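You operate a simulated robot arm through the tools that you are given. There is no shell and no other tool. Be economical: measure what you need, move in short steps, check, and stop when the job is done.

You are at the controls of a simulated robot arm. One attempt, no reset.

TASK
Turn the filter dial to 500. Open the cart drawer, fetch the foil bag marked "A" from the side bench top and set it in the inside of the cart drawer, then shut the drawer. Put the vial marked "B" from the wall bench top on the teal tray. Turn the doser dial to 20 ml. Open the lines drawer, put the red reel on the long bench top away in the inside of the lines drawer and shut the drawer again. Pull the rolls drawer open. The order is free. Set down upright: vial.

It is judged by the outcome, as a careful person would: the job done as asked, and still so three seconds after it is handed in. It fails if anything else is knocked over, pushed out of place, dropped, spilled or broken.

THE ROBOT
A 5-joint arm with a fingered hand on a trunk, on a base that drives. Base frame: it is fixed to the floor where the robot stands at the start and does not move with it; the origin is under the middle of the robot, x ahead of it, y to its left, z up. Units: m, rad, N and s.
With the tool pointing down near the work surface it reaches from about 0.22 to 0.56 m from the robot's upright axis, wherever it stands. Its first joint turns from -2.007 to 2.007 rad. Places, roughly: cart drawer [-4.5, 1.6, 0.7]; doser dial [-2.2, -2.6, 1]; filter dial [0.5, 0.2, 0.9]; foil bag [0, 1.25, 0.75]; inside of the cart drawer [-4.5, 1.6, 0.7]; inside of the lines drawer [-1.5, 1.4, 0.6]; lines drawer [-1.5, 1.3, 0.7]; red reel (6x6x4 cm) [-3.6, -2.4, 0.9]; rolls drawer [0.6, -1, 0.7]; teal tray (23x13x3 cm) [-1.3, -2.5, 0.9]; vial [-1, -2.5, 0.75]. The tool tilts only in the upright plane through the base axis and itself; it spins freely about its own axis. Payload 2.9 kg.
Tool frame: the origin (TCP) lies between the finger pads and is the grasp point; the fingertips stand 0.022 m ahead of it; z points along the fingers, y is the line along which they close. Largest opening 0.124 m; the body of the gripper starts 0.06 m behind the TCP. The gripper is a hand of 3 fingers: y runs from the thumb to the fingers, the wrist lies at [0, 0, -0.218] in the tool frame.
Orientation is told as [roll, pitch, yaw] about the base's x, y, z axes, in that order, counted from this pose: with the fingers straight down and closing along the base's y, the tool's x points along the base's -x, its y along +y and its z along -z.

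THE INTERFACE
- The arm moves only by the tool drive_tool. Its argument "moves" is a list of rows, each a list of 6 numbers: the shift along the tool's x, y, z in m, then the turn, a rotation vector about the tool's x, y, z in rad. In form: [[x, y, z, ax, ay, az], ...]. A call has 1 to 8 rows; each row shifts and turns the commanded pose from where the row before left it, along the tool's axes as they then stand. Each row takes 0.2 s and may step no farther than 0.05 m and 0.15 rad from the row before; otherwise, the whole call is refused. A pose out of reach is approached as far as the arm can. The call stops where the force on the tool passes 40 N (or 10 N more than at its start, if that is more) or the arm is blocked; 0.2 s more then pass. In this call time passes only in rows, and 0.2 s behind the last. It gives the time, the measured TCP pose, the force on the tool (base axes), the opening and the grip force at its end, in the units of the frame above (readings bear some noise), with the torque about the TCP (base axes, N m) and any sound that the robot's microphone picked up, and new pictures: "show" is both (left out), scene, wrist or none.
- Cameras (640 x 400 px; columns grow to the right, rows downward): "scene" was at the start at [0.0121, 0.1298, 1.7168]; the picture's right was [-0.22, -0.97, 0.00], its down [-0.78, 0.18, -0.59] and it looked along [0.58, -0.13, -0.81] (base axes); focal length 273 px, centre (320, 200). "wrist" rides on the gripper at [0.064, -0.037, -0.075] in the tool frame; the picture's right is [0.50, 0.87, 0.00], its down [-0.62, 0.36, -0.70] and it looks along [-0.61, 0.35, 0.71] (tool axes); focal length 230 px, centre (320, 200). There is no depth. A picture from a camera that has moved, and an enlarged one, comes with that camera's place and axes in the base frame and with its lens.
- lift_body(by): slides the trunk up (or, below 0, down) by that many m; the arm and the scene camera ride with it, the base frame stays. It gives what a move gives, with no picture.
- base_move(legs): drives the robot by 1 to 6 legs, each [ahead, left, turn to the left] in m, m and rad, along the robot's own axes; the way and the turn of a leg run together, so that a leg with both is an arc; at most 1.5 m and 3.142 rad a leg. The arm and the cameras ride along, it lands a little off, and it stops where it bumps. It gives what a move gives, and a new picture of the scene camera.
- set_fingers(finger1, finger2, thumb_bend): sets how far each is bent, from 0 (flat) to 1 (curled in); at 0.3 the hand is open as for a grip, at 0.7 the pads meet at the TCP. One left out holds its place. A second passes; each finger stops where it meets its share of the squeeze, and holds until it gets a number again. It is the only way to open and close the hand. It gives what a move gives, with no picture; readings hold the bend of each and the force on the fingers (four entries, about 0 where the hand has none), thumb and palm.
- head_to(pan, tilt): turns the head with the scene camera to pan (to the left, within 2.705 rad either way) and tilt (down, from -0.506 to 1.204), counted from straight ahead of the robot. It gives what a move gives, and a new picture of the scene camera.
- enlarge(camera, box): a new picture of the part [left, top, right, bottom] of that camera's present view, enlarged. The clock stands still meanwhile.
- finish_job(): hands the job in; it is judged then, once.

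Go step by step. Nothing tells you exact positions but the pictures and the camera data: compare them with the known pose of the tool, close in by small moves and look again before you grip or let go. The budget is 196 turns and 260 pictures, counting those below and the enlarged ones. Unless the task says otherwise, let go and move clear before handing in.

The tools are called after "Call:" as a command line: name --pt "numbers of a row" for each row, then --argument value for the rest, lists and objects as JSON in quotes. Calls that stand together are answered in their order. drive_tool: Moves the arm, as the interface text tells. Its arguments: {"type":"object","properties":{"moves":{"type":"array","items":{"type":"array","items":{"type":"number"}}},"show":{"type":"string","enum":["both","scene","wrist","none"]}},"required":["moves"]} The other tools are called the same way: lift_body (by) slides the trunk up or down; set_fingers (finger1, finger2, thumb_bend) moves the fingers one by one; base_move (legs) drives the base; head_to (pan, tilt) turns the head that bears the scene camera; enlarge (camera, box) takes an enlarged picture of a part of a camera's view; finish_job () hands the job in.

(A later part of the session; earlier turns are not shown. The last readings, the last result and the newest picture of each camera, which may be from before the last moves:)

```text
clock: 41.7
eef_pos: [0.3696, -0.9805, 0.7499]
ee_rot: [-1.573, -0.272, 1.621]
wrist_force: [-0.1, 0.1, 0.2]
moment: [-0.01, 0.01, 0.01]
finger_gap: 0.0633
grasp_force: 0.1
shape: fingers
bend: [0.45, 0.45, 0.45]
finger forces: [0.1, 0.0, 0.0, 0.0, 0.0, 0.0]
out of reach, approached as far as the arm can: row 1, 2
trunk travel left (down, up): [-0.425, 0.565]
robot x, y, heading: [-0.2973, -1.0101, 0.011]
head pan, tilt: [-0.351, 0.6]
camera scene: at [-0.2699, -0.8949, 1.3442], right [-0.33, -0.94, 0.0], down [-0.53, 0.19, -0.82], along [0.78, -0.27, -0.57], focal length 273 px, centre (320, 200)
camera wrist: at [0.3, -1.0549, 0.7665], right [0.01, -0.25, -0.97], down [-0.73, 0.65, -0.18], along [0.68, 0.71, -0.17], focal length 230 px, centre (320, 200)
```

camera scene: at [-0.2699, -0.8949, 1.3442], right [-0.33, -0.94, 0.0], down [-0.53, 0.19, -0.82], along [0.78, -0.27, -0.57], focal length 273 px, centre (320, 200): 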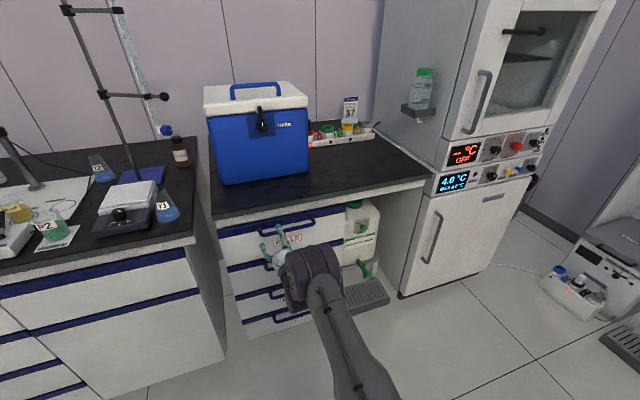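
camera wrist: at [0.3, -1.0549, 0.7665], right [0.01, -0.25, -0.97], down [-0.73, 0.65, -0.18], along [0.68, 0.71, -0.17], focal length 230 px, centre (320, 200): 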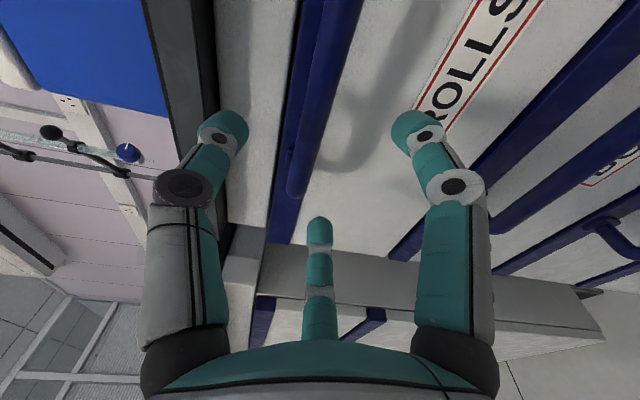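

I'm near the bar's end and the arm's own plane limits sideways motion, so I'll strafe the base 4 cm right.

Call:
base_move --legs '[[0, -0.045, 0]]'

Call:
drive_tool --pt "0 0 0.02 0 0 0" --pt "0 0 0.015 0 0 0" --show "wrist"

```text
clock: 42.6
eef_pos: [0.3712, -1.0248, 0.7492]
ee_rot: [-1.574, -0.274, 1.622]
wrist_force: [-0.5, 0.0, 0.7]
moment: [0.02, -0.01, 0.04]
finger_gap: 0.0633
grasp_force: 0.0
shape: fingers
bend: [0.45, 0.45, 0.45]
finger forces: [0.0, 0.0, 0.1, 0.0, 0.1, 0.0]
trunk travel left (down, up): [-0.425, 0.565]
robot x, y, heading: [-0.2897, -1.0557, 0.013]
head pan, tilt: [-0.351, 0.6]
camera scene: at [-0.2697, -0.9403, 1.3443], right [-0.33, -0.94, 0.0], down [-0.53, 0.19, -0.82], along [0.78, -0.27, -0.57], focal length 273 px, centre (320, 200)
```

scene: 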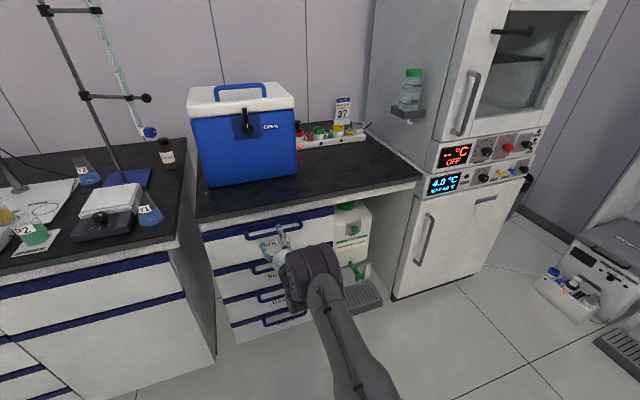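

```text
clock: 43.2
eef_pos: [0.4058, -1.0237, 0.7461]
ee_rot: [-1.573, -0.272, 1.621]
wrist_force: [0.4, 0.3, 0.4]
moment: [-0.01, -0.02, -0.02]
finger_gap: 0.0631
grasp_force: 0.1
shape: fingers
bend: [0.45, 0.45, 0.45]
finger forces: [0.0, 0.0, 0.0, 0.0, 0.1, 0.0]
trunk travel left (down, up): [-0.425, 0.565]
robot x, y, heading: [-0.2891, -1.057, 0.01]
head pan, tilt: [-0.351, 0.6]
camera wrist: at [0.3357, -1.0975, 0.7653], right [0.01, -0.25, -0.97], down [-0.73, 0.65, -0.18], along [0.68, 0.71, -0.17], focal length 230 px, centre (320, 200)
```

wrist: 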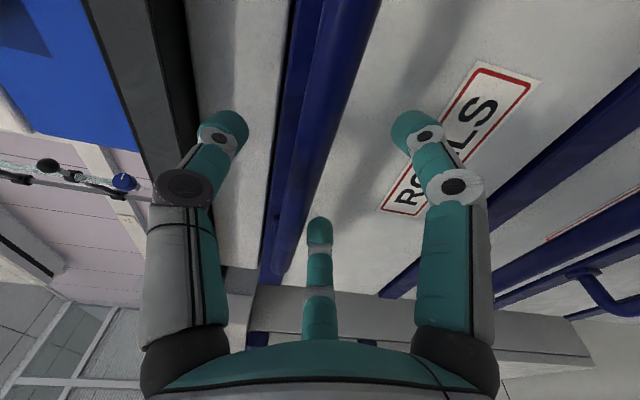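

The bar lies between thumb and fingers, about 1 cm above the axis. I'll raise, move in, and close.

Call:
drive_tool --pt "-0.0027 -0.0096 0.01 0 0 0" --pt "0 0 0.015 0 0 0" --show "wrist"

Call:
set_fingers --finger1 0.68 --finger2 0.68 --thumb_bend 0.68

Call:
enlarge --camera "wrist" --box '[160, 50, 480, 250]'

```text
clock: 44.0
eef_pos: [0.4251, -1.0218, 0.7563]
ee_rot: [-1.567, -0.273, 1.619]
wrist_force: [-25.4, -2.2, 2.8]
moment: [-0.34, 0.63, -0.97]
finger_gap: 0.0632
grasp_force: 13.7
shape: fingers
bend: [0.42, 0.44, 0.45]
finger forces: [24.7, 2.2, 0.0, 0.0, 0.1, 0.1]
trunk travel left (down, up): [-0.425, 0.565]
robot x, y, heading: [-0.2952, -1.0562, 0.01]
head pan, tilt: [-0.351, 0.6]
stopped in row 2: the force on the tool passed its limit at 44 N (the readings are from after the stop); the commanded pose is now the measured one
camera wrist: at [0.355, -1.0967, 0.7745], right [0.01, -0.25, -0.97], down [-0.74, 0.65, -0.17], along [0.68, 0.71, -0.18], focal length 230 px, centre (320, 200)
```

wrist: 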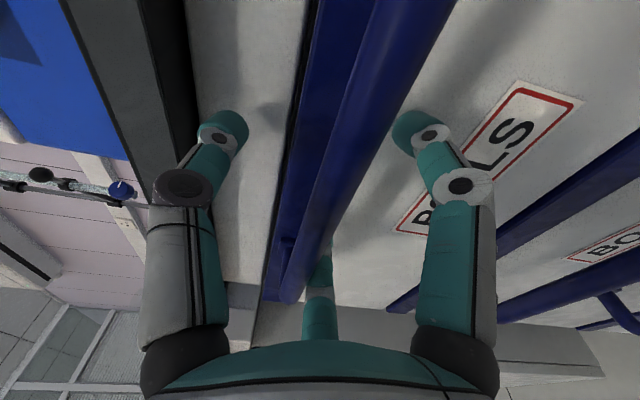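

```text
clock: 45.0
eef_pos: [0.4251, -1.0236, 0.7504]
ee_rot: [-1.555, -0.272, 1.615]
wrist_force: [-18.3, -3.3, -5.9]
moment: [0.0, 0.53, -0.61]
finger_gap: 0.0267
grasp_force: 9.6
shape: fingers
bend: [0.47, 0.67, 0.68]
finger forces: [18.6, 0.9, 0.0, 0.0, 0.1, 0.0]
trunk travel left (down, up): [-0.425, 0.565]
robot x, y, heading: [-0.2927, -1.0569, 0.008]
head pan, tilt: [-0.351, 0.6]
stopped: the force on the tool passed its limit at 41 N (the readings are from after the stop); the commanded pose is now the measured one
```

```text
2.00 times, centred on (320, 150) of wrist
camera zoom: at [0.3557, -1.0978, 0.7701], right [0.0, -0.25, -0.97], down [-0.74, 0.66, -0.17], along [0.68, 0.71, -0.19], focal length 460 px, centre (320, 300)
```

zoom: 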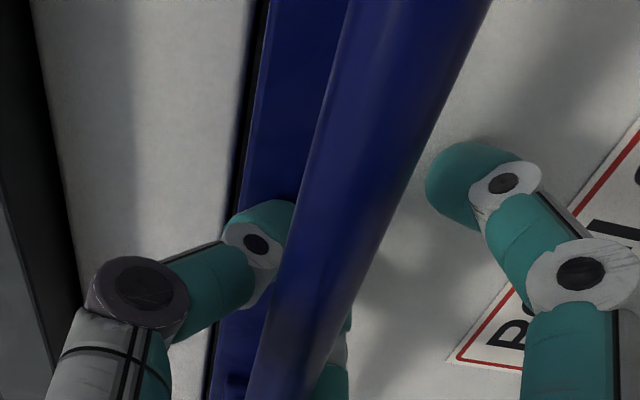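

The thumb and one finger are behind the bar; the other fingertip pressed on the drawer front. I'll back off a centimetre and close again.

Call:
drive_tool --pt "0 0 -0.01 0 0 0" --show "none"

Call:
set_fingers --finger1 0.72 --finger2 0.72 --thumb_bend 0.72

Call:
enlarge --camera "wrist" --box '[160, 50, 480, 250]'

```text
clock: 45.4
eef_pos: [0.4178, -1.0213, 0.7524]
ee_rot: [-1.556, -0.271, 1.617]
wrist_force: [-0.1, -1.6, -4.3]
moment: [-0.17, -0.06, -0.02]
finger_gap: 0.0153
grasp_force: 1.7
shape: fingers
bend: [0.56, 0.68, 0.68]
finger forces: [0.0, 4.0, 0.0, 0.0, 0.1, 0.0]
trunk travel left (down, up): [-0.425, 0.565]
robot x, y, heading: [-0.2939, -1.0554, 0.009]
head pan, tilt: [-0.351, 0.6]
```

```text
clock: 46.4
eef_pos: [0.4177, -1.0213, 0.7508]
ee_rot: [-1.556, -0.273, 1.617]
wrist_force: [1.1, 0.6, -3.2]
moment: [-0.06, -0.06, -0.04]
finger_gap: 0.0
grasp_force: 1.6
shape: fingers
bend: [0.71, 0.71, 0.71]
finger forces: [0.0, 3.2, 0.0, 0.0, 0.0, 0.0]
trunk travel left (down, up): [-0.425, 0.565]
robot x, y, heading: [-0.2944, -1.0547, 0.009]
head pan, tilt: [-0.351, 0.6]
```

```text
2.00 times, centred on (320, 150) of wrist
camera zoom: at [0.3486, -1.0962, 0.7703], right [0.0, -0.25, -0.97], down [-0.74, 0.65, -0.17], along [0.67, 0.71, -0.18], focal length 460 px, centre (320, 300)
```

zoom: 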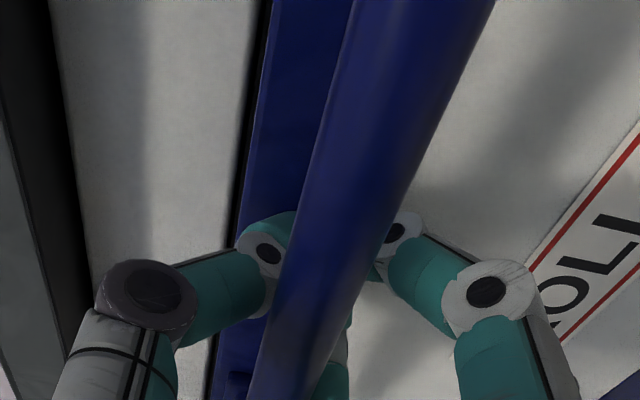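

The fingers are hooked behind the bar. I'll pull with the arm and watch.

Call:
drive_tool --pt "0 0 -0.03 0 0 0" --pt "0 0 -0.03 0 0 0" --pt "0 0 -0.03 0 0 0" --show "scene"

```text
clock: 47.2
eef_pos: [0.3255, -1.0259, 0.7521]
ee_rot: [-1.553, -0.271, 1.615]
wrist_force: [-1.4, 4.2, -8.8]
moment: [-0.27, -0.07, 0.04]
finger_gap: 0.0
grasp_force: 5.2
shape: fingers
bend: [0.71, 0.71, 0.71]
finger forces: [0.1, 9.3, 0.0, 0.0, 0.1, 0.0]
trunk travel left (down, up): [-0.425, 0.565]
robot x, y, heading: [-0.2943, -1.0562, 0.014]
head pan, tilt: [-0.351, 0.6]
camera scene: at [-0.2697, -0.9387, 1.344], right [-0.33, -0.94, 0.0], down [-0.53, 0.19, -0.82], along [0.78, -0.28, -0.57], focal length 273 px, centre (320, 200)
```

scene: 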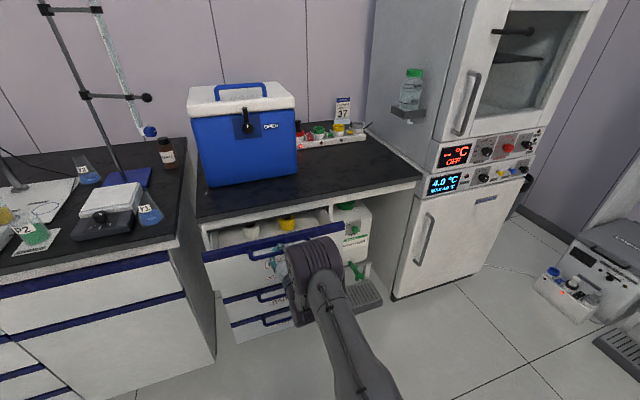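

The drawer is opening. I'll pull it further by driving the base back.

Call:
base_move --legs '[[-0.2, 0, 0]]'

```text
clock: 48.8
eef_pos: [0.1273, -1.0286, 0.7524]
ee_rot: [-1.555, -0.27, 1.618]
wrist_force: [0.6, 3.3, -13.0]
moment: [-0.38, -0.1, -0.02]
finger_gap: 0.0001
grasp_force: 6.7
shape: fingers
bend: [0.71, 0.71, 0.71]
finger forces: [0.0, 13.0, 0.1, 0.0, 0.2, 0.1]
trunk travel left (down, up): [-0.425, 0.565]
robot x, y, heading: [-0.4934, -1.0584, 0.014]
head pan, tilt: [-0.351, 0.6]
camera scene: at [-0.4703, -0.9411, 1.3441], right [-0.33, -0.94, 0.0], down [-0.53, 0.19, -0.82], along [0.78, -0.27, -0.57], focal length 273 px, centre (320, 200)
```

scene: 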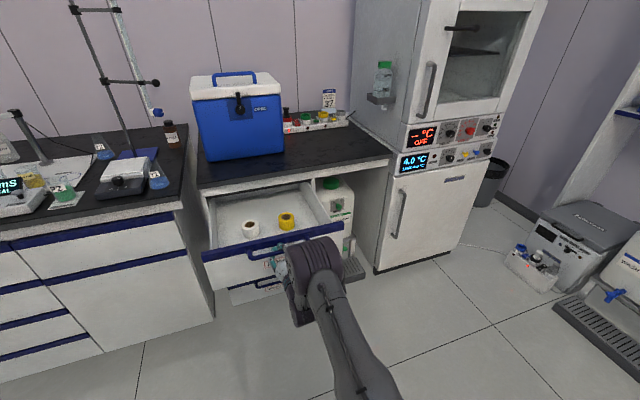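

Open by ~29 cm. I'll try a little more to find the stop.

Call:
drive_tool --pt "0 0 -0.03 0 0 0" --pt "0 0 -0.03 0 0 0" --show "wrist"

```text
clock: 49.4
eef_pos: [0.0667, -1.0313, 0.7532]
ee_rot: [-1.553, -0.271, 1.62]
wrist_force: [-1.9, 5.6, -11.6]
moment: [-0.28, -0.1, -0.01]
finger_gap: 0.0
grasp_force: 5.6
shape: fingers
bend: [0.71, 0.65, 0.71]
finger forces: [0.0, 11.6, 0.0, 0.0, 0.2, 0.0]
trunk travel left (down, up): [-0.425, 0.565]
robot x, y, heading: [-0.4925, -1.0578, 0.014]
head pan, tilt: [-0.351, 0.6]
camera wrist: at [-0.0029, -1.1051, 0.7719], right [0.0, -0.25, -0.97], down [-0.74, 0.65, -0.17], along [0.67, 0.72, -0.19], focal length 230 px, centre (320, 200)
```

wrist: 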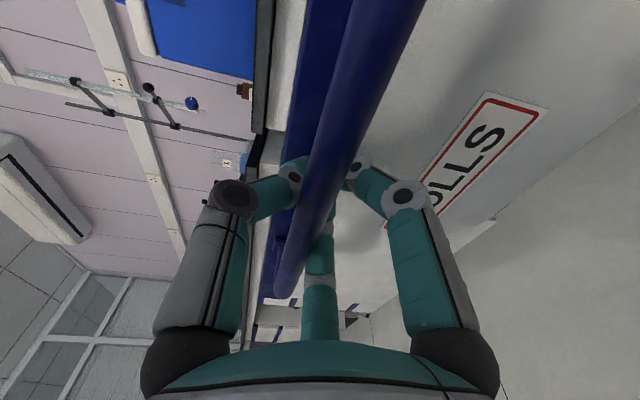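

The drawer is about 35 cm out, which is plenty. I'll open the hand and withdraw straight back.

Call:
set_fingers --finger1 0.35 --finger2 0.35 --thumb_bend 0.35

Call:
base_move --legs '[[-0.15, 0, 0]]'

```text
clock: 50.4
eef_pos: [0.067, -1.0319, 0.7536]
ee_rot: [-1.556, -0.272, 1.622]
wrist_force: [-0.3, -0.2, 0.5]
moment: [0.03, -0.05, -0.02]
finger_gap: 0.0902
grasp_force: 0.0
shape: fingers
bend: [0.35, 0.35, 0.35]
finger forces: [0.0, 0.1, 0.0, 0.0, 0.0, 0.1]
trunk travel left (down, up): [-0.425, 0.565]
robot x, y, heading: [-0.4944, -1.0567, 0.014]
head pan, tilt: [-0.351, 0.6]
```

```text
clock: 51.7
eef_pos: [-0.082, -1.0323, 0.7546]
ee_rot: [-1.557, -0.272, 1.621]
wrist_force: [-0.5, 0.0, 1.1]
moment: [0.02, -0.01, 0.03]
finger_gap: 0.0905
grasp_force: 0.1
shape: fingers
bend: [0.35, 0.35, 0.35]
finger forces: [0.0, 0.1, 0.0, 0.0, 0.0, 0.0]
trunk travel left (down, up): [-0.425, 0.565]
robot x, y, heading: [-0.6413, -1.0634, 0.011]
head pan, tilt: [-0.351, 0.6]
camera scene: at [-0.6218, -0.9438, 1.3442], right [-0.33, -0.94, 0.0], down [-0.53, 0.19, -0.83], along [0.78, -0.27, -0.56], focal length 273 px, centre (320, 200)
```

scene: 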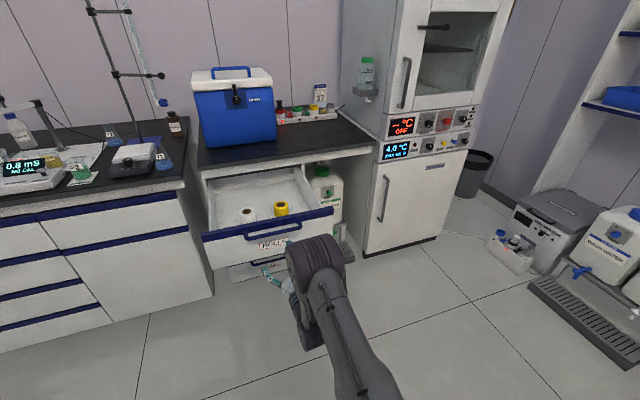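

The rolls drawer is open. Next I'll return the tool to vertical, raise the trunk and drive towards the wall bench with the vial, tray and doser.

Call:
drive_tool --pt "0 0 0 -0.138 0.04 0" --pt "0 0 0 -0.138 0.04 0" --pt "0 0 0 -0.138 0.04 0" --pt "0 0 0 -0.138 0.04 0" --pt "0 0 0 -0.138 0.04 0" --pt "0 0 0 -0.138 0.04 0" --show "none"

Call:
drive_tool --pt "0 0 0 -0.138 0.04 0" --pt "0 0 0 -0.138 0.04 0" --pt "0 0 0 -0.138 0.04 0" --pt "0 0 0 -0.138 0.04 0" --pt "0 0 0 -0.138 0.04 0" --show "none"

Call:
lift_body --by 0.4

Call:
base_move --legs '[[0, -0.5, 0], [0, 0, -1.57]]'

Call:
head_to --pan -0.3 --tilt 0.65

```text
clock: 53.1
eef_pos: [-0.0812, -1.0346, 0.7551]
ee_rot: [-0.677, -0.175, 1.41]
wrist_force: [-0.1, -0.3, 0.3]
moment: [0.02, -0.03, 0.02]
finger_gap: 0.0906
grasp_force: 0.0
shape: fingers
bend: [0.35, 0.35, 0.35]
finger forces: [0.0, 0.0, 0.0, 0.1, 0.0, 0.0]
trunk travel left (down, up): [-0.425, 0.565]
robot x, y, heading: [-0.6426, -1.0601, 0.013]
head pan, tilt: [-0.351, 0.6]
```

```text
clock: 54.3
eef_pos: [-0.0817, -1.032, 0.7539]
ee_rot: [0.024, 0.006, 1.342]
wrist_force: [-0.1, 1.1, 0.6]
moment: [0.02, -0.01, -0.01]
finger_gap: 0.0906
grasp_force: 0.0
shape: fingers
bend: [0.35, 0.35, 0.35]
finger forces: [0.1, 0.0, 0.0, 0.0, 0.0, 0.0]
trunk travel left (down, up): [-0.425, 0.565]
robot x, y, heading: [-0.6421, -1.0597, 0.015]
head pan, tilt: [-0.351, 0.6]
```

```text
clock: 58.2
eef_pos: [-0.0814, -1.0321, 1.1539]
ee_rot: [0.023, 0.008, 1.342]
wrist_force: [1.0, -0.6, -0.1]
moment: [-0.03, 0.01, 0.01]
finger_gap: 0.0907
grasp_force: 0.0
shape: fingers
bend: [0.35, 0.35, 0.35]
finger forces: [0.1, 0.1, 0.1, 0.0, 0.0, 0.1]
trunk travel left (down, up): [-0.825, 0.165]
robot x, y, heading: [-0.6414, -1.0562, 0.015]
head pan, tilt: [-0.351, 0.6]
```

```text
clock: 64.9
eef_pos: [-0.5937, -2.1273, 1.1542]
ee_rot: [0.024, 0.008, -0.204]
wrist_force: [0.4, 1.0, 0.4]
moment: [-0.02, 0.03, -0.01]
finger_gap: 0.0907
grasp_force: 0.0
shape: fingers
bend: [0.35, 0.35, 0.35]
finger forces: [0.0, 0.1, 0.0, 0.1, 0.1, 0.0]
trunk travel left (down, up): [-0.825, 0.165]
robot x, y, heading: [-0.6381, -1.5689, -1.531]
head pan, tilt: [-0.351, 0.6]
camera scene: at [-0.5206, -1.5848, 1.7442], right [-0.95, 0.31, 0.0], down [0.17, 0.54, -0.83], along [-0.25, -0.79, -0.56], focal length 273 px, centre (320, 200)
```

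scene: 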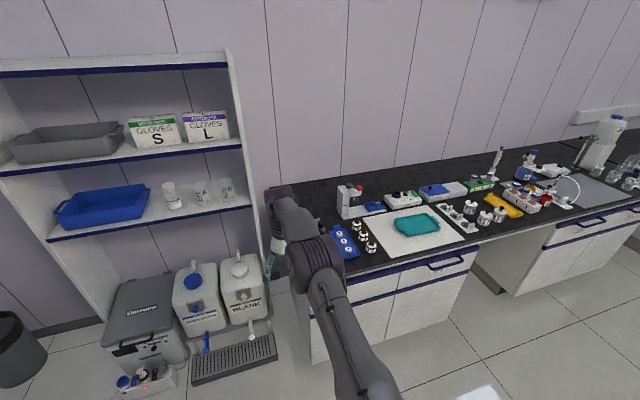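

```text
clock: 65.5
eef_pos: [-0.5943, -2.1279, 1.1539]
ee_rot: [0.024, 0.007, -0.203]
wrist_force: [-0.4, -0.4, -0.9]
moment: [0.01, -0.01, 0.0]
finger_gap: 0.0907
grasp_force: 0.1
shape: fingers
bend: [0.35, 0.35, 0.35]
finger forces: [0.0, 0.0, 0.0, 0.1, 0.0, 0.0]
trunk travel left (down, up): [-0.825, 0.165]
robot x, y, heading: [-0.6354, -1.5653, -1.535]
head pan, tilt: [-0.3, 0.649]
camera scene: at [-0.516, -1.5845, 1.74], right [-0.97, 0.26, 0.0], down [0.16, 0.58, -0.8], along [-0.2, -0.77, -0.6], focal length 273 px, centre (320, 200)
```

scene: 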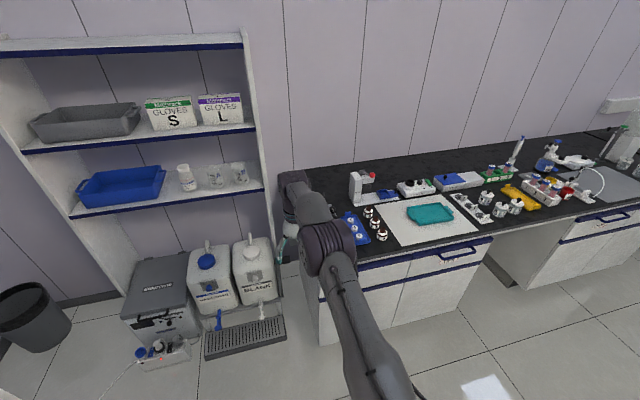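

The teal tray sits on a white board; several small containers stand to its left. I'll strafe right by 0.5 m and look closely.

Call:
base_move --legs '[[0, -0.5, -0.036]]'

Call:
head_to --pan -0.1 --tilt 0.75

Call:
enlarge --camera "scene" --box '[200, 150, 460, 312]'

```text
clock: 68.5
eef_pos: [-1.1294, -2.1404, 1.1533]
ee_rot: [0.022, 0.007, -0.237]
wrist_force: [0.7, 0.5, -0.6]
moment: [0.01, 0.0, 0.03]
finger_gap: 0.0908
grasp_force: 0.1
shape: fingers
bend: [0.35, 0.35, 0.35]
finger forces: [0.1, 0.0, 0.0, 0.1, 0.1, 0.0]
trunk travel left (down, up): [-0.825, 0.165]
robot x, y, heading: [-1.1503, -1.5776, -1.563]
head pan, tilt: [-0.3, 0.649]
camera scene: at [-1.0322, -1.6004, 1.7399], right [-0.96, 0.29, 0.0], down [0.18, 0.58, -0.8], along [-0.23, -0.76, -0.6], focal length 273 px, centre (320, 200)
```

scene: 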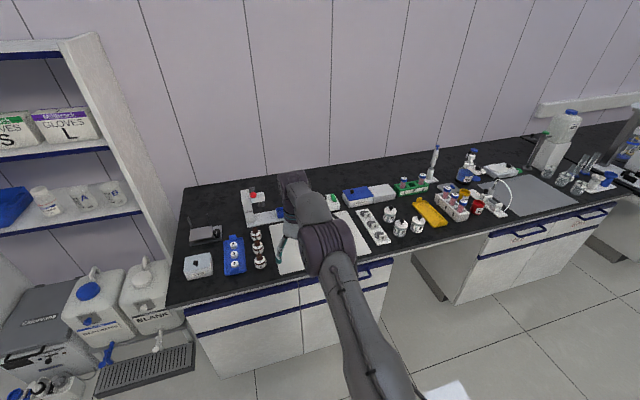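

```text
clock: 69.3
eef_pos: [-1.1302, -2.1406, 1.1534]
ee_rot: [0.023, 0.006, -0.238]
wrist_force: [-0.6, 0.2, 0.4]
moment: [0.03, -0.03, 0.02]
finger_gap: 0.0906
grasp_force: 0.1
shape: fingers
bend: [0.35, 0.35, 0.35]
finger forces: [0.1, 0.0, 0.1, 0.0, 0.0, 0.1]
trunk travel left (down, up): [-0.825, 0.165]
robot x, y, heading: [-1.1501, -1.5827, -1.564]
head pan, tilt: [-0.099, 0.75]
camera scene: at [-1.015, -1.5998, 1.7314], right [-1.0, 0.1, 0.0], down [0.07, 0.68, -0.73], along [-0.07, -0.73, -0.68], focal length 273 px, centre (320, 200)
```

scene: 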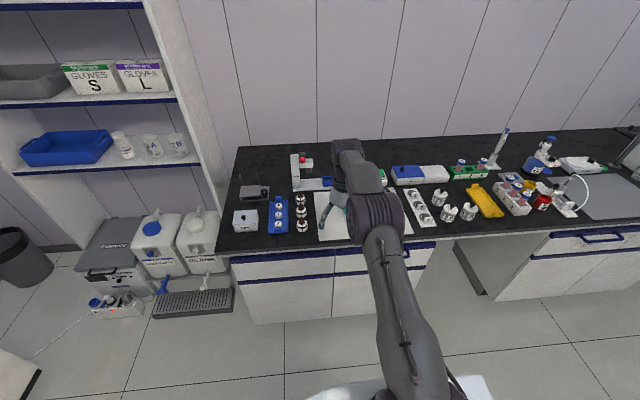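

```text
2.46 times, centred on (330, 231) of scene
camera zoom: at [-1.015, -1.5998, 1.7314], right [-1.0, 0.1, 0.0], down [0.07, 0.68, -0.73], along [-0.07, -0.73, -0.68], focal length 671 px, centre (295, 124)
```

zoom: 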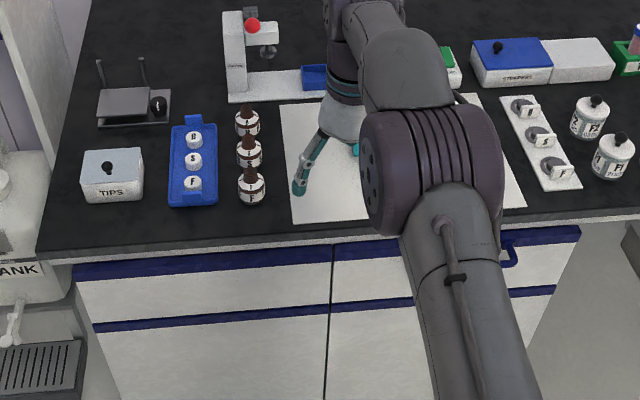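

Call:
enlarge --camera "scene" --box '[260, 180, 330, 240]'

Call:
enlarge --camera "wrist" --box '[0, 0, 640, 400]'

```text
6.67 times, centred on (295, 210) of scene
camera zoom: at [-1.015, -1.5998, 1.7314], right [-1.0, 0.1, 0.0], down [0.07, 0.68, -0.73], along [-0.07, -0.73, -0.68], focal length 1818 px, centre (487, 133)
```

zoom: 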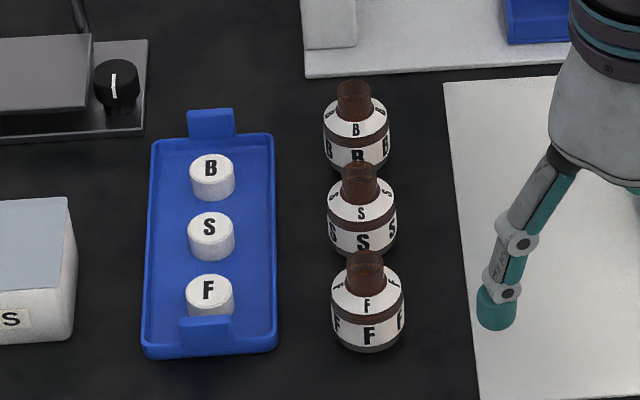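

```text
1.00 times, centred on (320, 200) of wrist (not enlarged: the box is as wide or as high as the picture)
camera zoom: at [-1.1995, -2.1624, 1.2282], right [-0.28, 0.96, 0.02], down [0.68, 0.18, 0.71], along [0.67, 0.21, -0.71], focal length 230 px, centre (320, 200)
```

zoom: 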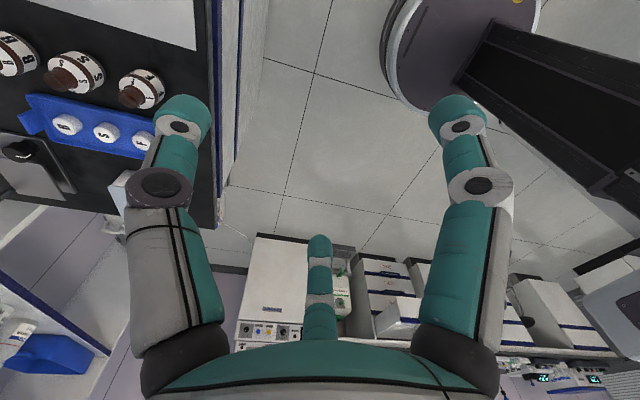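

There are two sets marked B/S/F: amber bottles (vials) and white caps on a blue rack. I'll drive closer and turn the wrist camera on them to be sure.

Call:
drive_tool --pt "0 0 0 0 0 0.145" --pt "0 0 0 0 0 0.145" --pt "0 0 0 0 0 0.145" --pt "0 0 0 0 0 0.145" --pt "0 0 0 0 0 0.145" --pt "0 0 0 0 0 0.145" --pt "0 0 0 0 0 0.145" --pt "0 0 0 0 0 0.1" --show "none"

Call:
base_move --legs '[[0.38, 0, 0]]'

Call:
enlarge --camera "wrist" --box '[0, 0, 640, 400]'

```text
clock: 71.1
eef_pos: [-1.1314, -2.1399, 1.1543]
ee_rot: [0.004, 0.022, -1.356]
wrist_force: [-0.4, 0.2, 0.4]
moment: [0.01, 0.03, -0.03]
finger_gap: 0.0907
grasp_force: 0.1
shape: fingers
bend: [0.35, 0.35, 0.35]
finger forces: [0.0, 0.1, 0.0, 0.0, 0.0, 0.0]
trunk travel left (down, up): [-0.825, 0.165]
robot x, y, heading: [-1.1508, -1.5826, -1.565]
head pan, tilt: [-0.099, 0.75]
```

```text
clock: 73.4
eef_pos: [-1.126, -2.511, 1.1543]
ee_rot: [0.006, 0.023, -1.351]
wrist_force: [0.5, 0.0, -0.2]
moment: [-0.01, 0.0, 0.04]
finger_gap: 0.0906
grasp_force: 0.1
shape: fingers
bend: [0.35, 0.35, 0.35]
finger forces: [0.0, 0.0, 0.1, 0.0, 0.1, 0.0]
trunk travel left (down, up): [-0.825, 0.165]
robot x, y, heading: [-1.1504, -1.9472, -1.563]
head pan, tilt: [-0.099, 0.75]
camera scene: at [-1.0126, -1.9692, 1.7314], right [-1.0, 0.09, 0.0], down [0.06, 0.68, -0.73], along [-0.07, -0.73, -0.68], focal length 273 px, centre (320, 200)
```

scene: 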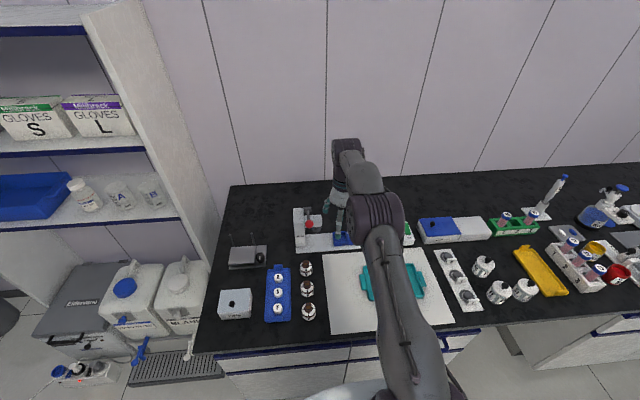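

```text
1.00 times, centred on (320, 200) of wrist (not enlarged: the box is as wide or as high as the picture)
camera zoom: at [-1.1753, -2.4573, 1.2301], right [0.74, 0.68, 0.01], down [0.48, -0.54, 0.69], along [0.47, -0.5, -0.72], focal length 230 px, centre (320, 200)
```

zoom: 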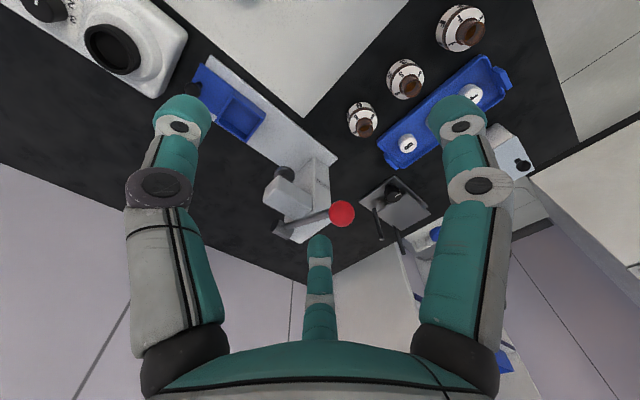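

Call:
enlarge --camera "wrist" --box '[330, 0, 530, 170]'

Call:
enlarge --camera "scene" --box '[255, 250, 440, 340]'

```text
2.35 times, centred on (430, 85) of wrist
camera zoom: at [-1.1753, -2.4573, 1.2301], right [0.74, 0.68, 0.01], down [0.48, -0.54, 0.69], along [0.47, -0.5, -0.72], focal length 541 px, centre (61, 471)
```

zoom: 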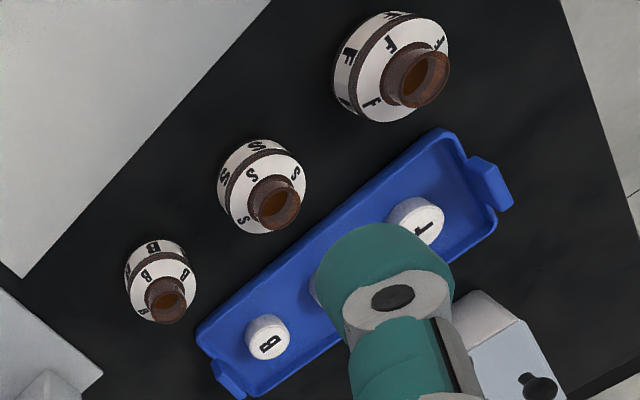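

```text
3.46 times, centred on (348, 295) of scene
camera zoom: at [-1.0126, -1.9692, 1.7314], right [-1.0, 0.09, 0.0], down [0.06, 0.68, -0.73], along [-0.07, -0.73, -0.68], focal length 943 px, centre (225, -129)
```

zoom: 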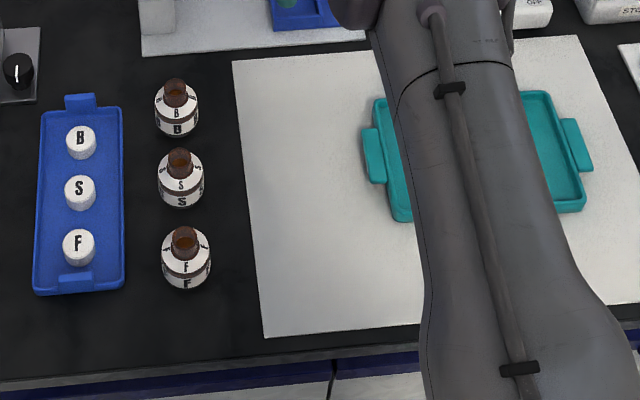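

The amber vials are open-necked, with their caps on the blue rack; amber B stands at about (-1.015, -2.527), its top at z 0.912. A lever with a red ball hangs close behind it, so I'll come in tilted about 25° from the front.

Call:
set_fingers --finger1 0.4 --finger2 0.4 --thumb_bend 0.4

Call:
drive_tool --pt "0.0162 0.0344 0.0267 0 0 0" --pt "0.0162 0.0344 0.0267 0 0 0" --pt "0.0162 0.0344 0.0267 0 0 0" --pt "0 0 0 0 0 0.129" --pt "0 0 0 0 0 0.129" --pt "0 0 0 0 0 0.129" --pt "0 0 0 0 0 0.129" --show "none"

Call:
drive_tool --pt "0 0 0 -0.0727 -0.1259 0" --pt "0 0 0 -0.0727 -0.1259 0" --pt "0 0 0 -0.0727 -0.1259 0"

```text
clock: 74.4
eef_pos: [-1.126, -2.5111, 1.1545]
ee_rot: [0.003, 0.024, -1.351]
wrist_force: [-1.4, 0.5, -0.1]
moment: [-0.02, 0.02, 0.0]
finger_gap: 0.0779
grasp_force: 0.0
shape: fingers
bend: [0.4, 0.4, 0.4]
finger forces: [0.0, 0.0, 0.0, 0.0, 0.0, 0.0]
trunk travel left (down, up): [-0.825, 0.165]
robot x, y, heading: [-1.1493, -1.9465, -1.563]
head pan, tilt: [-0.099, 0.75]
```

```text
clock: 76.0
eef_pos: [-1.0353, -2.4388, 1.0756]
ee_rot: [-0.013, 0.018, -1.871]
wrist_force: [0.1, 0.3, -0.2]
moment: [0.0, 0.01, 0.01]
finger_gap: 0.0776
grasp_force: 0.0
shape: fingers
bend: [0.4, 0.4, 0.4]
finger forces: [0.1, 0.0, 0.0, 0.0, 0.0, 0.1]
trunk travel left (down, up): [-0.825, 0.165]
robot x, y, heading: [-1.1539, -1.9486, -1.564]
head pan, tilt: [-0.099, 0.75]
```

```text
clock: 76.8
eef_pos: [-1.0366, -2.4394, 1.0763]
ee_rot: [0.227, -0.351, -1.907]
wrist_force: [0.0, -0.3, 0.2]
moment: [0.02, -0.02, 0.02]
finger_gap: 0.0779
grasp_force: 0.0
shape: fingers
bend: [0.4, 0.4, 0.4]
finger forces: [0.0, 0.1, 0.0, 0.0, 0.0, 0.1]
trunk travel left (down, up): [-0.825, 0.165]
robot x, y, heading: [-1.1506, -1.9482, -1.563]
head pan, tilt: [-0.099, 0.75]
camera scene: at [-1.0127, -1.9688, 1.7314], right [-1.0, 0.09, 0.0], down [0.06, 0.68, -0.73], along [-0.07, -0.73, -0.68], focal length 273 px, centre (320, 200)
camera wrist: at [-1.0588, -2.3427, 1.1144], right [0.97, 0.23, 0.01], down [0.07, -0.36, 0.93], along [0.22, -0.9, -0.37], focal length 230 px, centre (320, 200)
```

scene: 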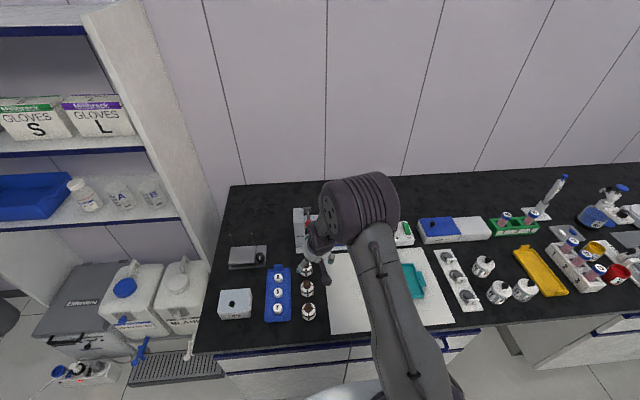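
wrist: 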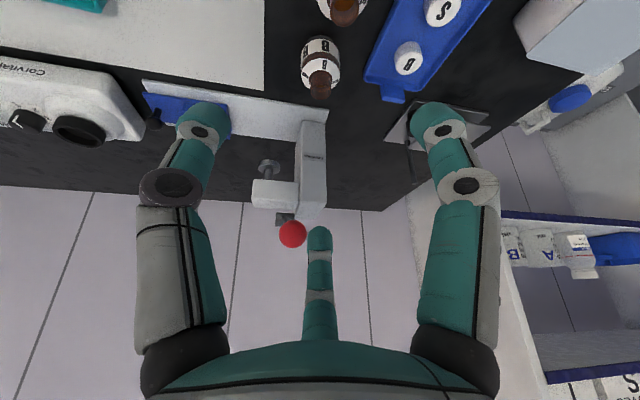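

The vial lies almost exactly along the tool axis (0.207 m ahead). I'll advance part way and check.

Call:
drive_tool --pt "-0.0059 0.0056 0.045 0 0 0" --pt "0 0 0.045 0 0 0" --pt "0 0 0.04 0 0 0"

Call:
enlarge --camera "scene" --box '[255, 220, 365, 330]'

```text
clock: 77.6
eef_pos: [-1.0219, -2.4986, 0.9577]
ee_rot: [0.225, -0.352, -1.905]
wrist_force: [-0.3, -0.1, -0.3]
moment: [0.01, 0.01, 0.01]
finger_gap: 0.0774
grasp_force: 0.1
shape: fingers
bend: [0.4, 0.4, 0.4]
finger forces: [0.0, 0.1, 0.0, 0.0, 0.0, 0.0]
trunk travel left (down, up): [-0.825, 0.165]
robot x, y, heading: [-1.1521, -1.9482, -1.565]
head pan, tilt: [-0.099, 0.75]
camera scene: at [-1.0123, -1.9707, 1.7313], right [-1.0, 0.09, 0.0], down [0.06, 0.68, -0.73], along [-0.07, -0.73, -0.68], focal length 273 px, centre (320, 200)
camera wrist: at [-1.0424, -2.4019, 0.9961], right [0.97, 0.23, 0.01], down [0.07, -0.36, 0.93], along [0.22, -0.9, -0.37], focal length 230 px, centre (320, 200)
```

scene: 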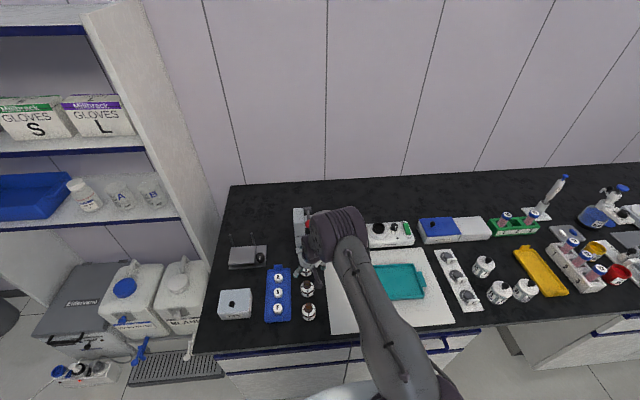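
wrist: 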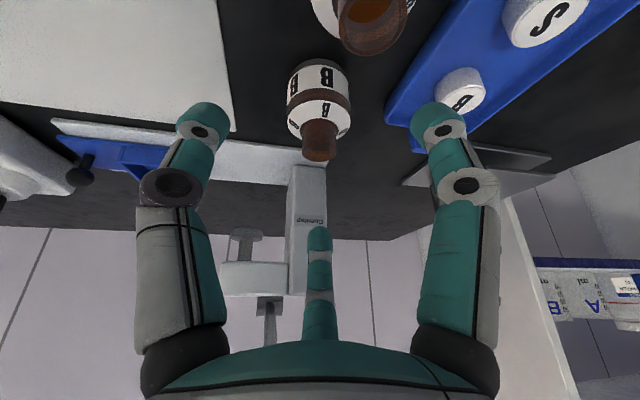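

```text
3.64 times, centred on (310, 275) of scene
camera zoom: at [-1.0123, -1.9707, 1.7313], right [-1.0, 0.09, 0.0], down [0.06, 0.68, -0.73], along [-0.07, -0.73, -0.68], focal length 992 px, centre (356, -73)
```

zoom: 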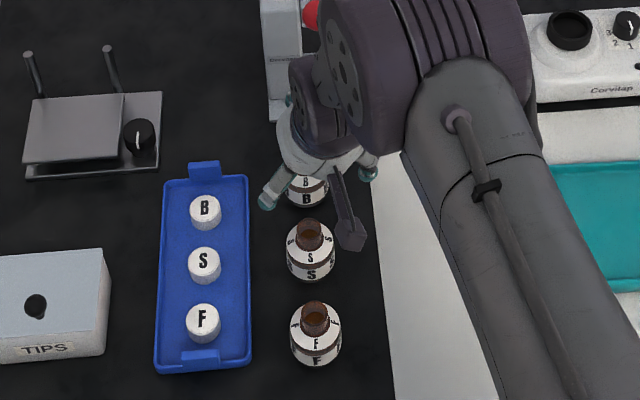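

The camera housing would come close to vial S's neck in this spin. I'll spin the hand 90° so the camera goes to the right side and the fingers straddle the gap.

Call:
drive_tool --pt "0 0 -0.01 0 0 -0.14" --pt "0 0 0 0 0 -0.14" --pt "0 0 0 0 0 -0.14" --pt "0 0 0 0 0 -0.14" --pt "0 0 0 0 0 -0.14" --pt "0 0 0 0 0 -0.14" --show "none"

Call:
drive_tool --pt "0 0 0 0 0 -0.14" --pt "0 0 0 0 0 -0.14" --pt "0 0 0 0 0 -0.14" --pt "0 0 0 0 0 -0.14" --pt "0 0 0 0 0 -0.14" --show "both"

Call:
enlarge --camera "scene" --box '[255, 220, 365, 330]'

```text
clock: 79.0
eef_pos: [-1.0224, -2.4927, 0.9688]
ee_rot: [-0.124, -0.393, -1.0]
wrist_force: [-0.2, 0.6, -0.2]
moment: [0.02, -0.01, 0.03]
finger_gap: 0.0776
grasp_force: 0.2
shape: fingers
bend: [0.4, 0.4, 0.4]
finger forces: [0.0, 0.1, 0.0, 0.0, 0.0, 0.0]
trunk travel left (down, up): [-0.825, 0.165]
robot x, y, heading: [-1.1508, -1.9483, -1.56]
head pan, tilt: [-0.099, 0.75]
```

```text
clock: 80.2
eef_pos: [-1.0222, -2.4931, 0.9702]
ee_rot: [-0.35, -0.222, -0.283]
wrist_force: [0.8, 1.0, 0.2]
moment: [0.02, -0.02, 0.0]
finger_gap: 0.0775
grasp_force: 0.1
shape: fingers
bend: [0.4, 0.4, 0.4]
finger forces: [0.1, 0.1, 0.1, 0.0, 0.0, 0.0]
trunk travel left (down, up): [-0.825, 0.165]
robot x, y, heading: [-1.1446, -1.9488, -1.564]
head pan, tilt: [-0.099, 0.75]
camera scene: at [-1.0126, -1.9694, 1.7313], right [-1.0, 0.09, 0.0], down [0.06, 0.68, -0.73], along [-0.07, -0.73, -0.68], focal length 273 px, centre (320, 200)
camera wrist: at [-1.1011, -2.4778, 1.0353], right [-0.18, 0.9, -0.4], down [0.63, 0.42, 0.66], along [0.76, -0.13, -0.64], focal length 230 px, centre (320, 200)
```

scene: 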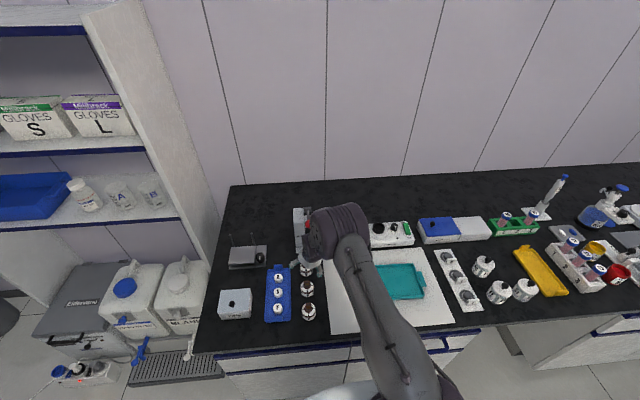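
wrist: 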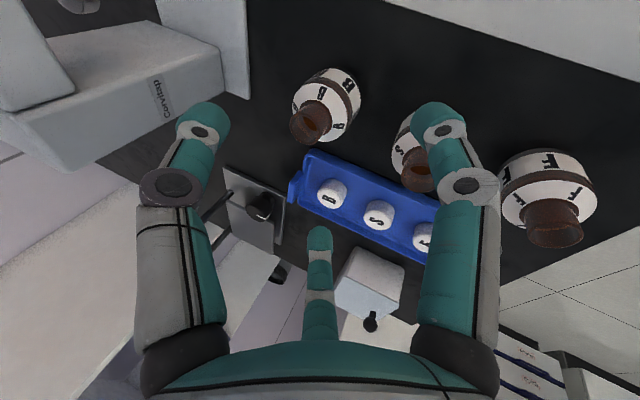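

```text
3.64 times, centred on (310, 275) of scene
camera zoom: at [-1.0126, -1.9694, 1.7313], right [-1.0, 0.09, 0.0], down [0.06, 0.68, -0.73], along [-0.07, -0.73, -0.68], focal length 992 px, centre (356, -73)
```

zoom: 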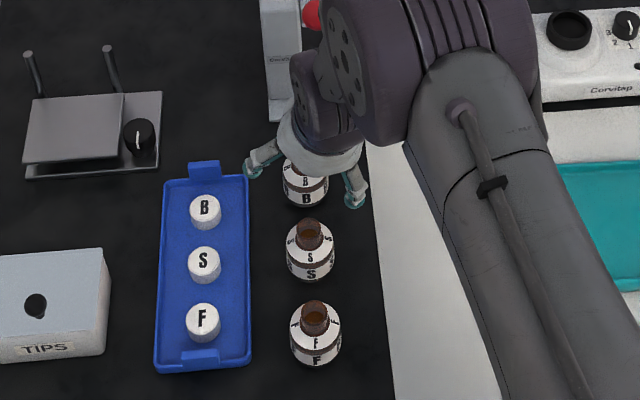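

Spin is good and the vial still lies on the axis. I'll narrow the fingers slightly, go down in two steps and check.

Call:
set_fingers --finger1 0.43 --finger2 0.43 --thumb_bend 0.43

Call:
drive_tool --pt "0.0031 0.0009 0.02 0 0 0" --pt "0 0 0.02 0 0 0" --show "wrist"

```text
clock: 81.2
eef_pos: [-1.0228, -2.4928, 0.9682]
ee_rot: [-0.35, -0.222, -0.285]
wrist_force: [-0.2, 0.2, 0.0]
moment: [0.02, 0.02, -0.01]
finger_gap: 0.0696
grasp_force: 0.0
shape: fingers
bend: [0.43, 0.43, 0.43]
finger forces: [0.0, 0.1, 0.0, 0.0, 0.0, 0.0]
trunk travel left (down, up): [-0.825, 0.165]
robot x, y, heading: [-1.1498, -1.9499, -1.563]
head pan, tilt: [-0.099, 0.75]
```

```text
clock: 81.8
eef_pos: [-1.0207, -2.5073, 0.9312]
ee_rot: [-0.351, -0.221, -0.287]
wrist_force: [0.4, -0.6, -0.6]
moment: [-0.01, 0.04, -0.01]
finger_gap: 0.0693
grasp_force: 0.1
shape: fingers
bend: [0.43, 0.43, 0.43]
finger forces: [0.0, 0.0, 0.0, 0.1, 0.0, 0.0]
trunk travel left (down, up): [-0.825, 0.165]
robot x, y, heading: [-1.1492, -1.9474, -1.565]
head pan, tilt: [-0.099, 0.75]
camera wrist: at [-1.0996, -2.492, 0.9973], right [-0.17, 0.9, -0.4], down [0.63, 0.42, 0.66], along [0.76, -0.14, -0.64], focal length 230 px, centre (320, 200)
```

wrist: 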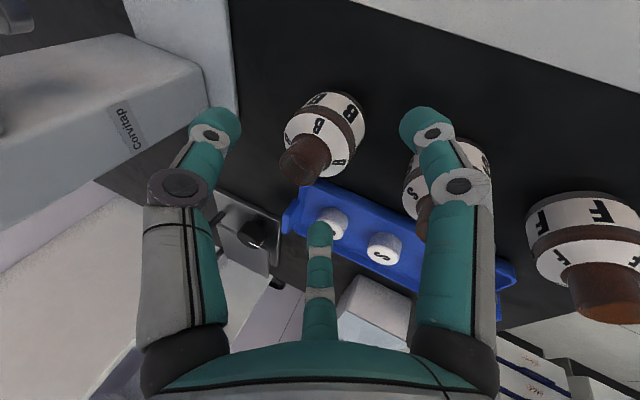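

Call:
drive_tool --pt "0 0 0.02 0 0 0" --pt "0 0 0.015 0 0 0" --show "wrist"

Call:
enlarge --camera "scene" --box '[255, 220, 365, 330]'

```text
clock: 82.4
eef_pos: [-1.0175, -2.5205, 0.8991]
ee_rot: [-0.354, -0.223, -0.289]
wrist_force: [0.5, 0.6, -0.4]
moment: [-0.02, 0.04, 0.02]
finger_gap: 0.0695
grasp_force: 0.0
shape: fingers
bend: [0.43, 0.43, 0.43]
finger forces: [0.0, 0.0, 0.0, 0.0, 0.1, 0.0]
trunk travel left (down, up): [-0.825, 0.165]
robot x, y, heading: [-1.1511, -1.9495, -1.561]
head pan, tilt: [-0.099, 0.75]
camera wrist: at [-1.096, -2.505, 0.9654], right [-0.17, 0.9, -0.4], down [0.63, 0.42, 0.66], along [0.76, -0.14, -0.64], focal length 230 px, centre (320, 200)
```

wrist: 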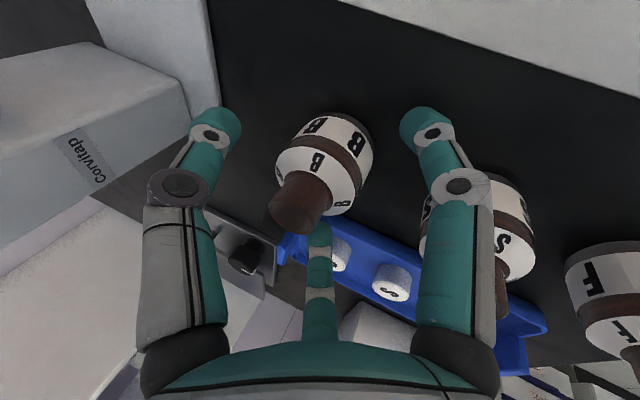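

```text
3.64 times, centred on (310, 275) of scene
camera zoom: at [-1.0125, -1.9695, 1.7314], right [-1.0, 0.09, 0.0], down [0.06, 0.68, -0.73], along [-0.07, -0.73, -0.68], focal length 992 px, centre (356, -73)
```

zoom: 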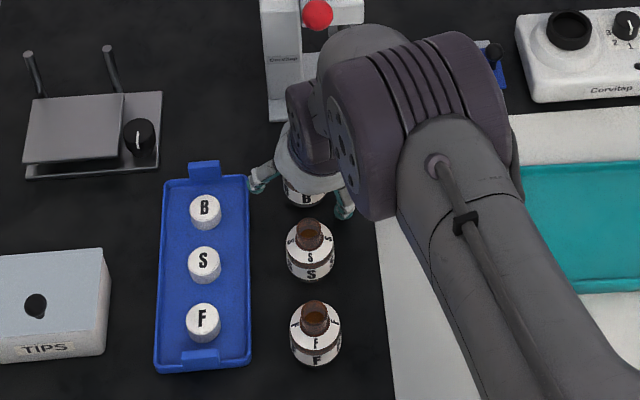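

Call:
drive_tool --pt "-0.0005 -0.002 0.012 0 0 0" --show "none"

Call:
set_fingers --finger1 0.56 --finger2 0.56 --thumb_bend 0.56

Call:
enlarge --camera "wrist" --box '[160, 50, 480, 250]'

```text
clock: 82.8
eef_pos: [-1.0173, -2.5247, 0.8941]
ee_rot: [-0.36, -0.225, -0.286]
wrist_force: [-1.6, 8.4, 27.3]
moment: [1.06, 0.83, -0.15]
finger_gap: 0.0688
grasp_force: 13.1
shape: fingers
bend: [0.41, 0.43, 0.43]
finger forces: [27.4, 0.0, 0.1, 0.0, 0.0, 0.0]
trunk travel left (down, up): [-0.825, 0.165]
robot x, y, heading: [-1.151, -1.9477, -1.561]
head pan, tilt: [-0.099, 0.75]
```

```text
clock: 83.8
eef_pos: [-1.016, -2.5271, 0.8877]
ee_rot: [-0.35, -0.222, -0.288]
wrist_force: [0.3, -0.2, 0.2]
moment: [0.01, 0.02, -0.01]
finger_gap: 0.0346
grasp_force: 0.6
shape: fingers
bend: [0.55, 0.55, 0.56]
finger forces: [0.5, 0.6, 0.0, 0.0, 0.3, 0.0]
trunk travel left (down, up): [-0.825, 0.165]
robot x, y, heading: [-1.1522, -1.9498, -1.567]
head pan, tilt: [-0.099, 0.75]
```

```text
2.00 times, centred on (320, 150) of wrist
camera zoom: at [-1.0947, -2.5119, 0.9551], right [-0.17, 0.9, -0.4], down [0.63, 0.41, 0.66], along [0.76, -0.14, -0.64], focal length 460 px, centre (320, 300)
```

zoom: 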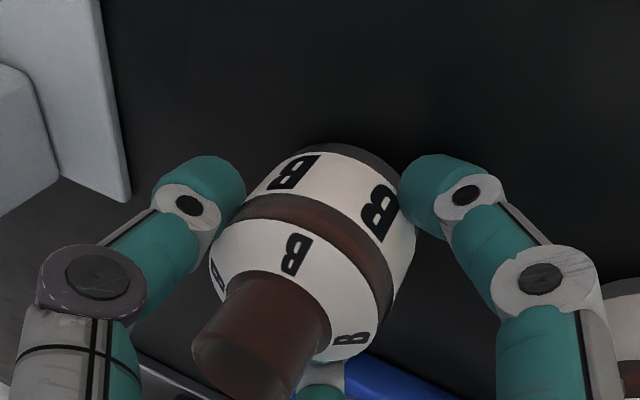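

All three fingers are touching the amber vial B. I'll squeeze gently and lift straight up.

Call:
set_fingers --finger1 0.62 --finger2 0.62 --thumb_bend 0.62

Call:
lift_body --by 0.03

Call:
enlarge --camera "wrist" --box '[160, 50, 480, 250]'

```text
clock: 84.8
eef_pos: [-1.0154, -2.5279, 0.8884]
ee_rot: [-0.353, -0.22, -0.289]
wrist_force: [-0.1, 0.2, -0.3]
moment: [0.04, -0.01, 0.02]
finger_gap: 0.0313
grasp_force: 6.1
shape: fingers
bend: [0.56, 0.56, 0.58]
finger forces: [3.4, 4.1, 0.0, 0.0, 4.7, 0.0]
trunk travel left (down, up): [-0.825, 0.165]
robot x, y, heading: [-1.1482, -1.9493, -1.562]
head pan, tilt: [-0.099, 0.75]
```

```text
clock: 85.6
eef_pos: [-1.0152, -2.5263, 0.9181]
ee_rot: [-0.351, -0.222, -0.288]
wrist_force: [0.1, -0.1, -0.9]
moment: [-0.03, -0.02, 0.02]
finger_gap: 0.0307
grasp_force: 6.0
shape: fingers
bend: [0.56, 0.56, 0.58]
finger forces: [3.1, 4.1, 0.0, 0.0, 4.4, 0.0]
trunk travel left (down, up): [-0.855, 0.135]
robot x, y, heading: [-1.1533, -1.9475, -1.561]
head pan, tilt: [-0.099, 0.75]
```

```text
2.00 times, centred on (320, 150) of wrist
camera zoom: at [-1.0947, -2.512, 0.9853], right [-0.17, 0.9, -0.4], down [0.63, 0.42, 0.66], along [0.76, -0.14, -0.64], focal length 460 px, centre (320, 300)
```

zoom: 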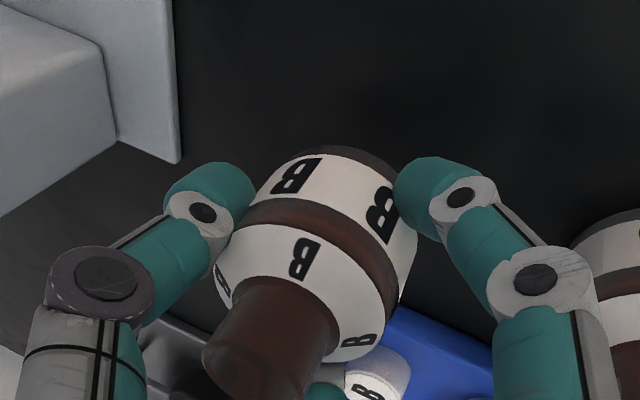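

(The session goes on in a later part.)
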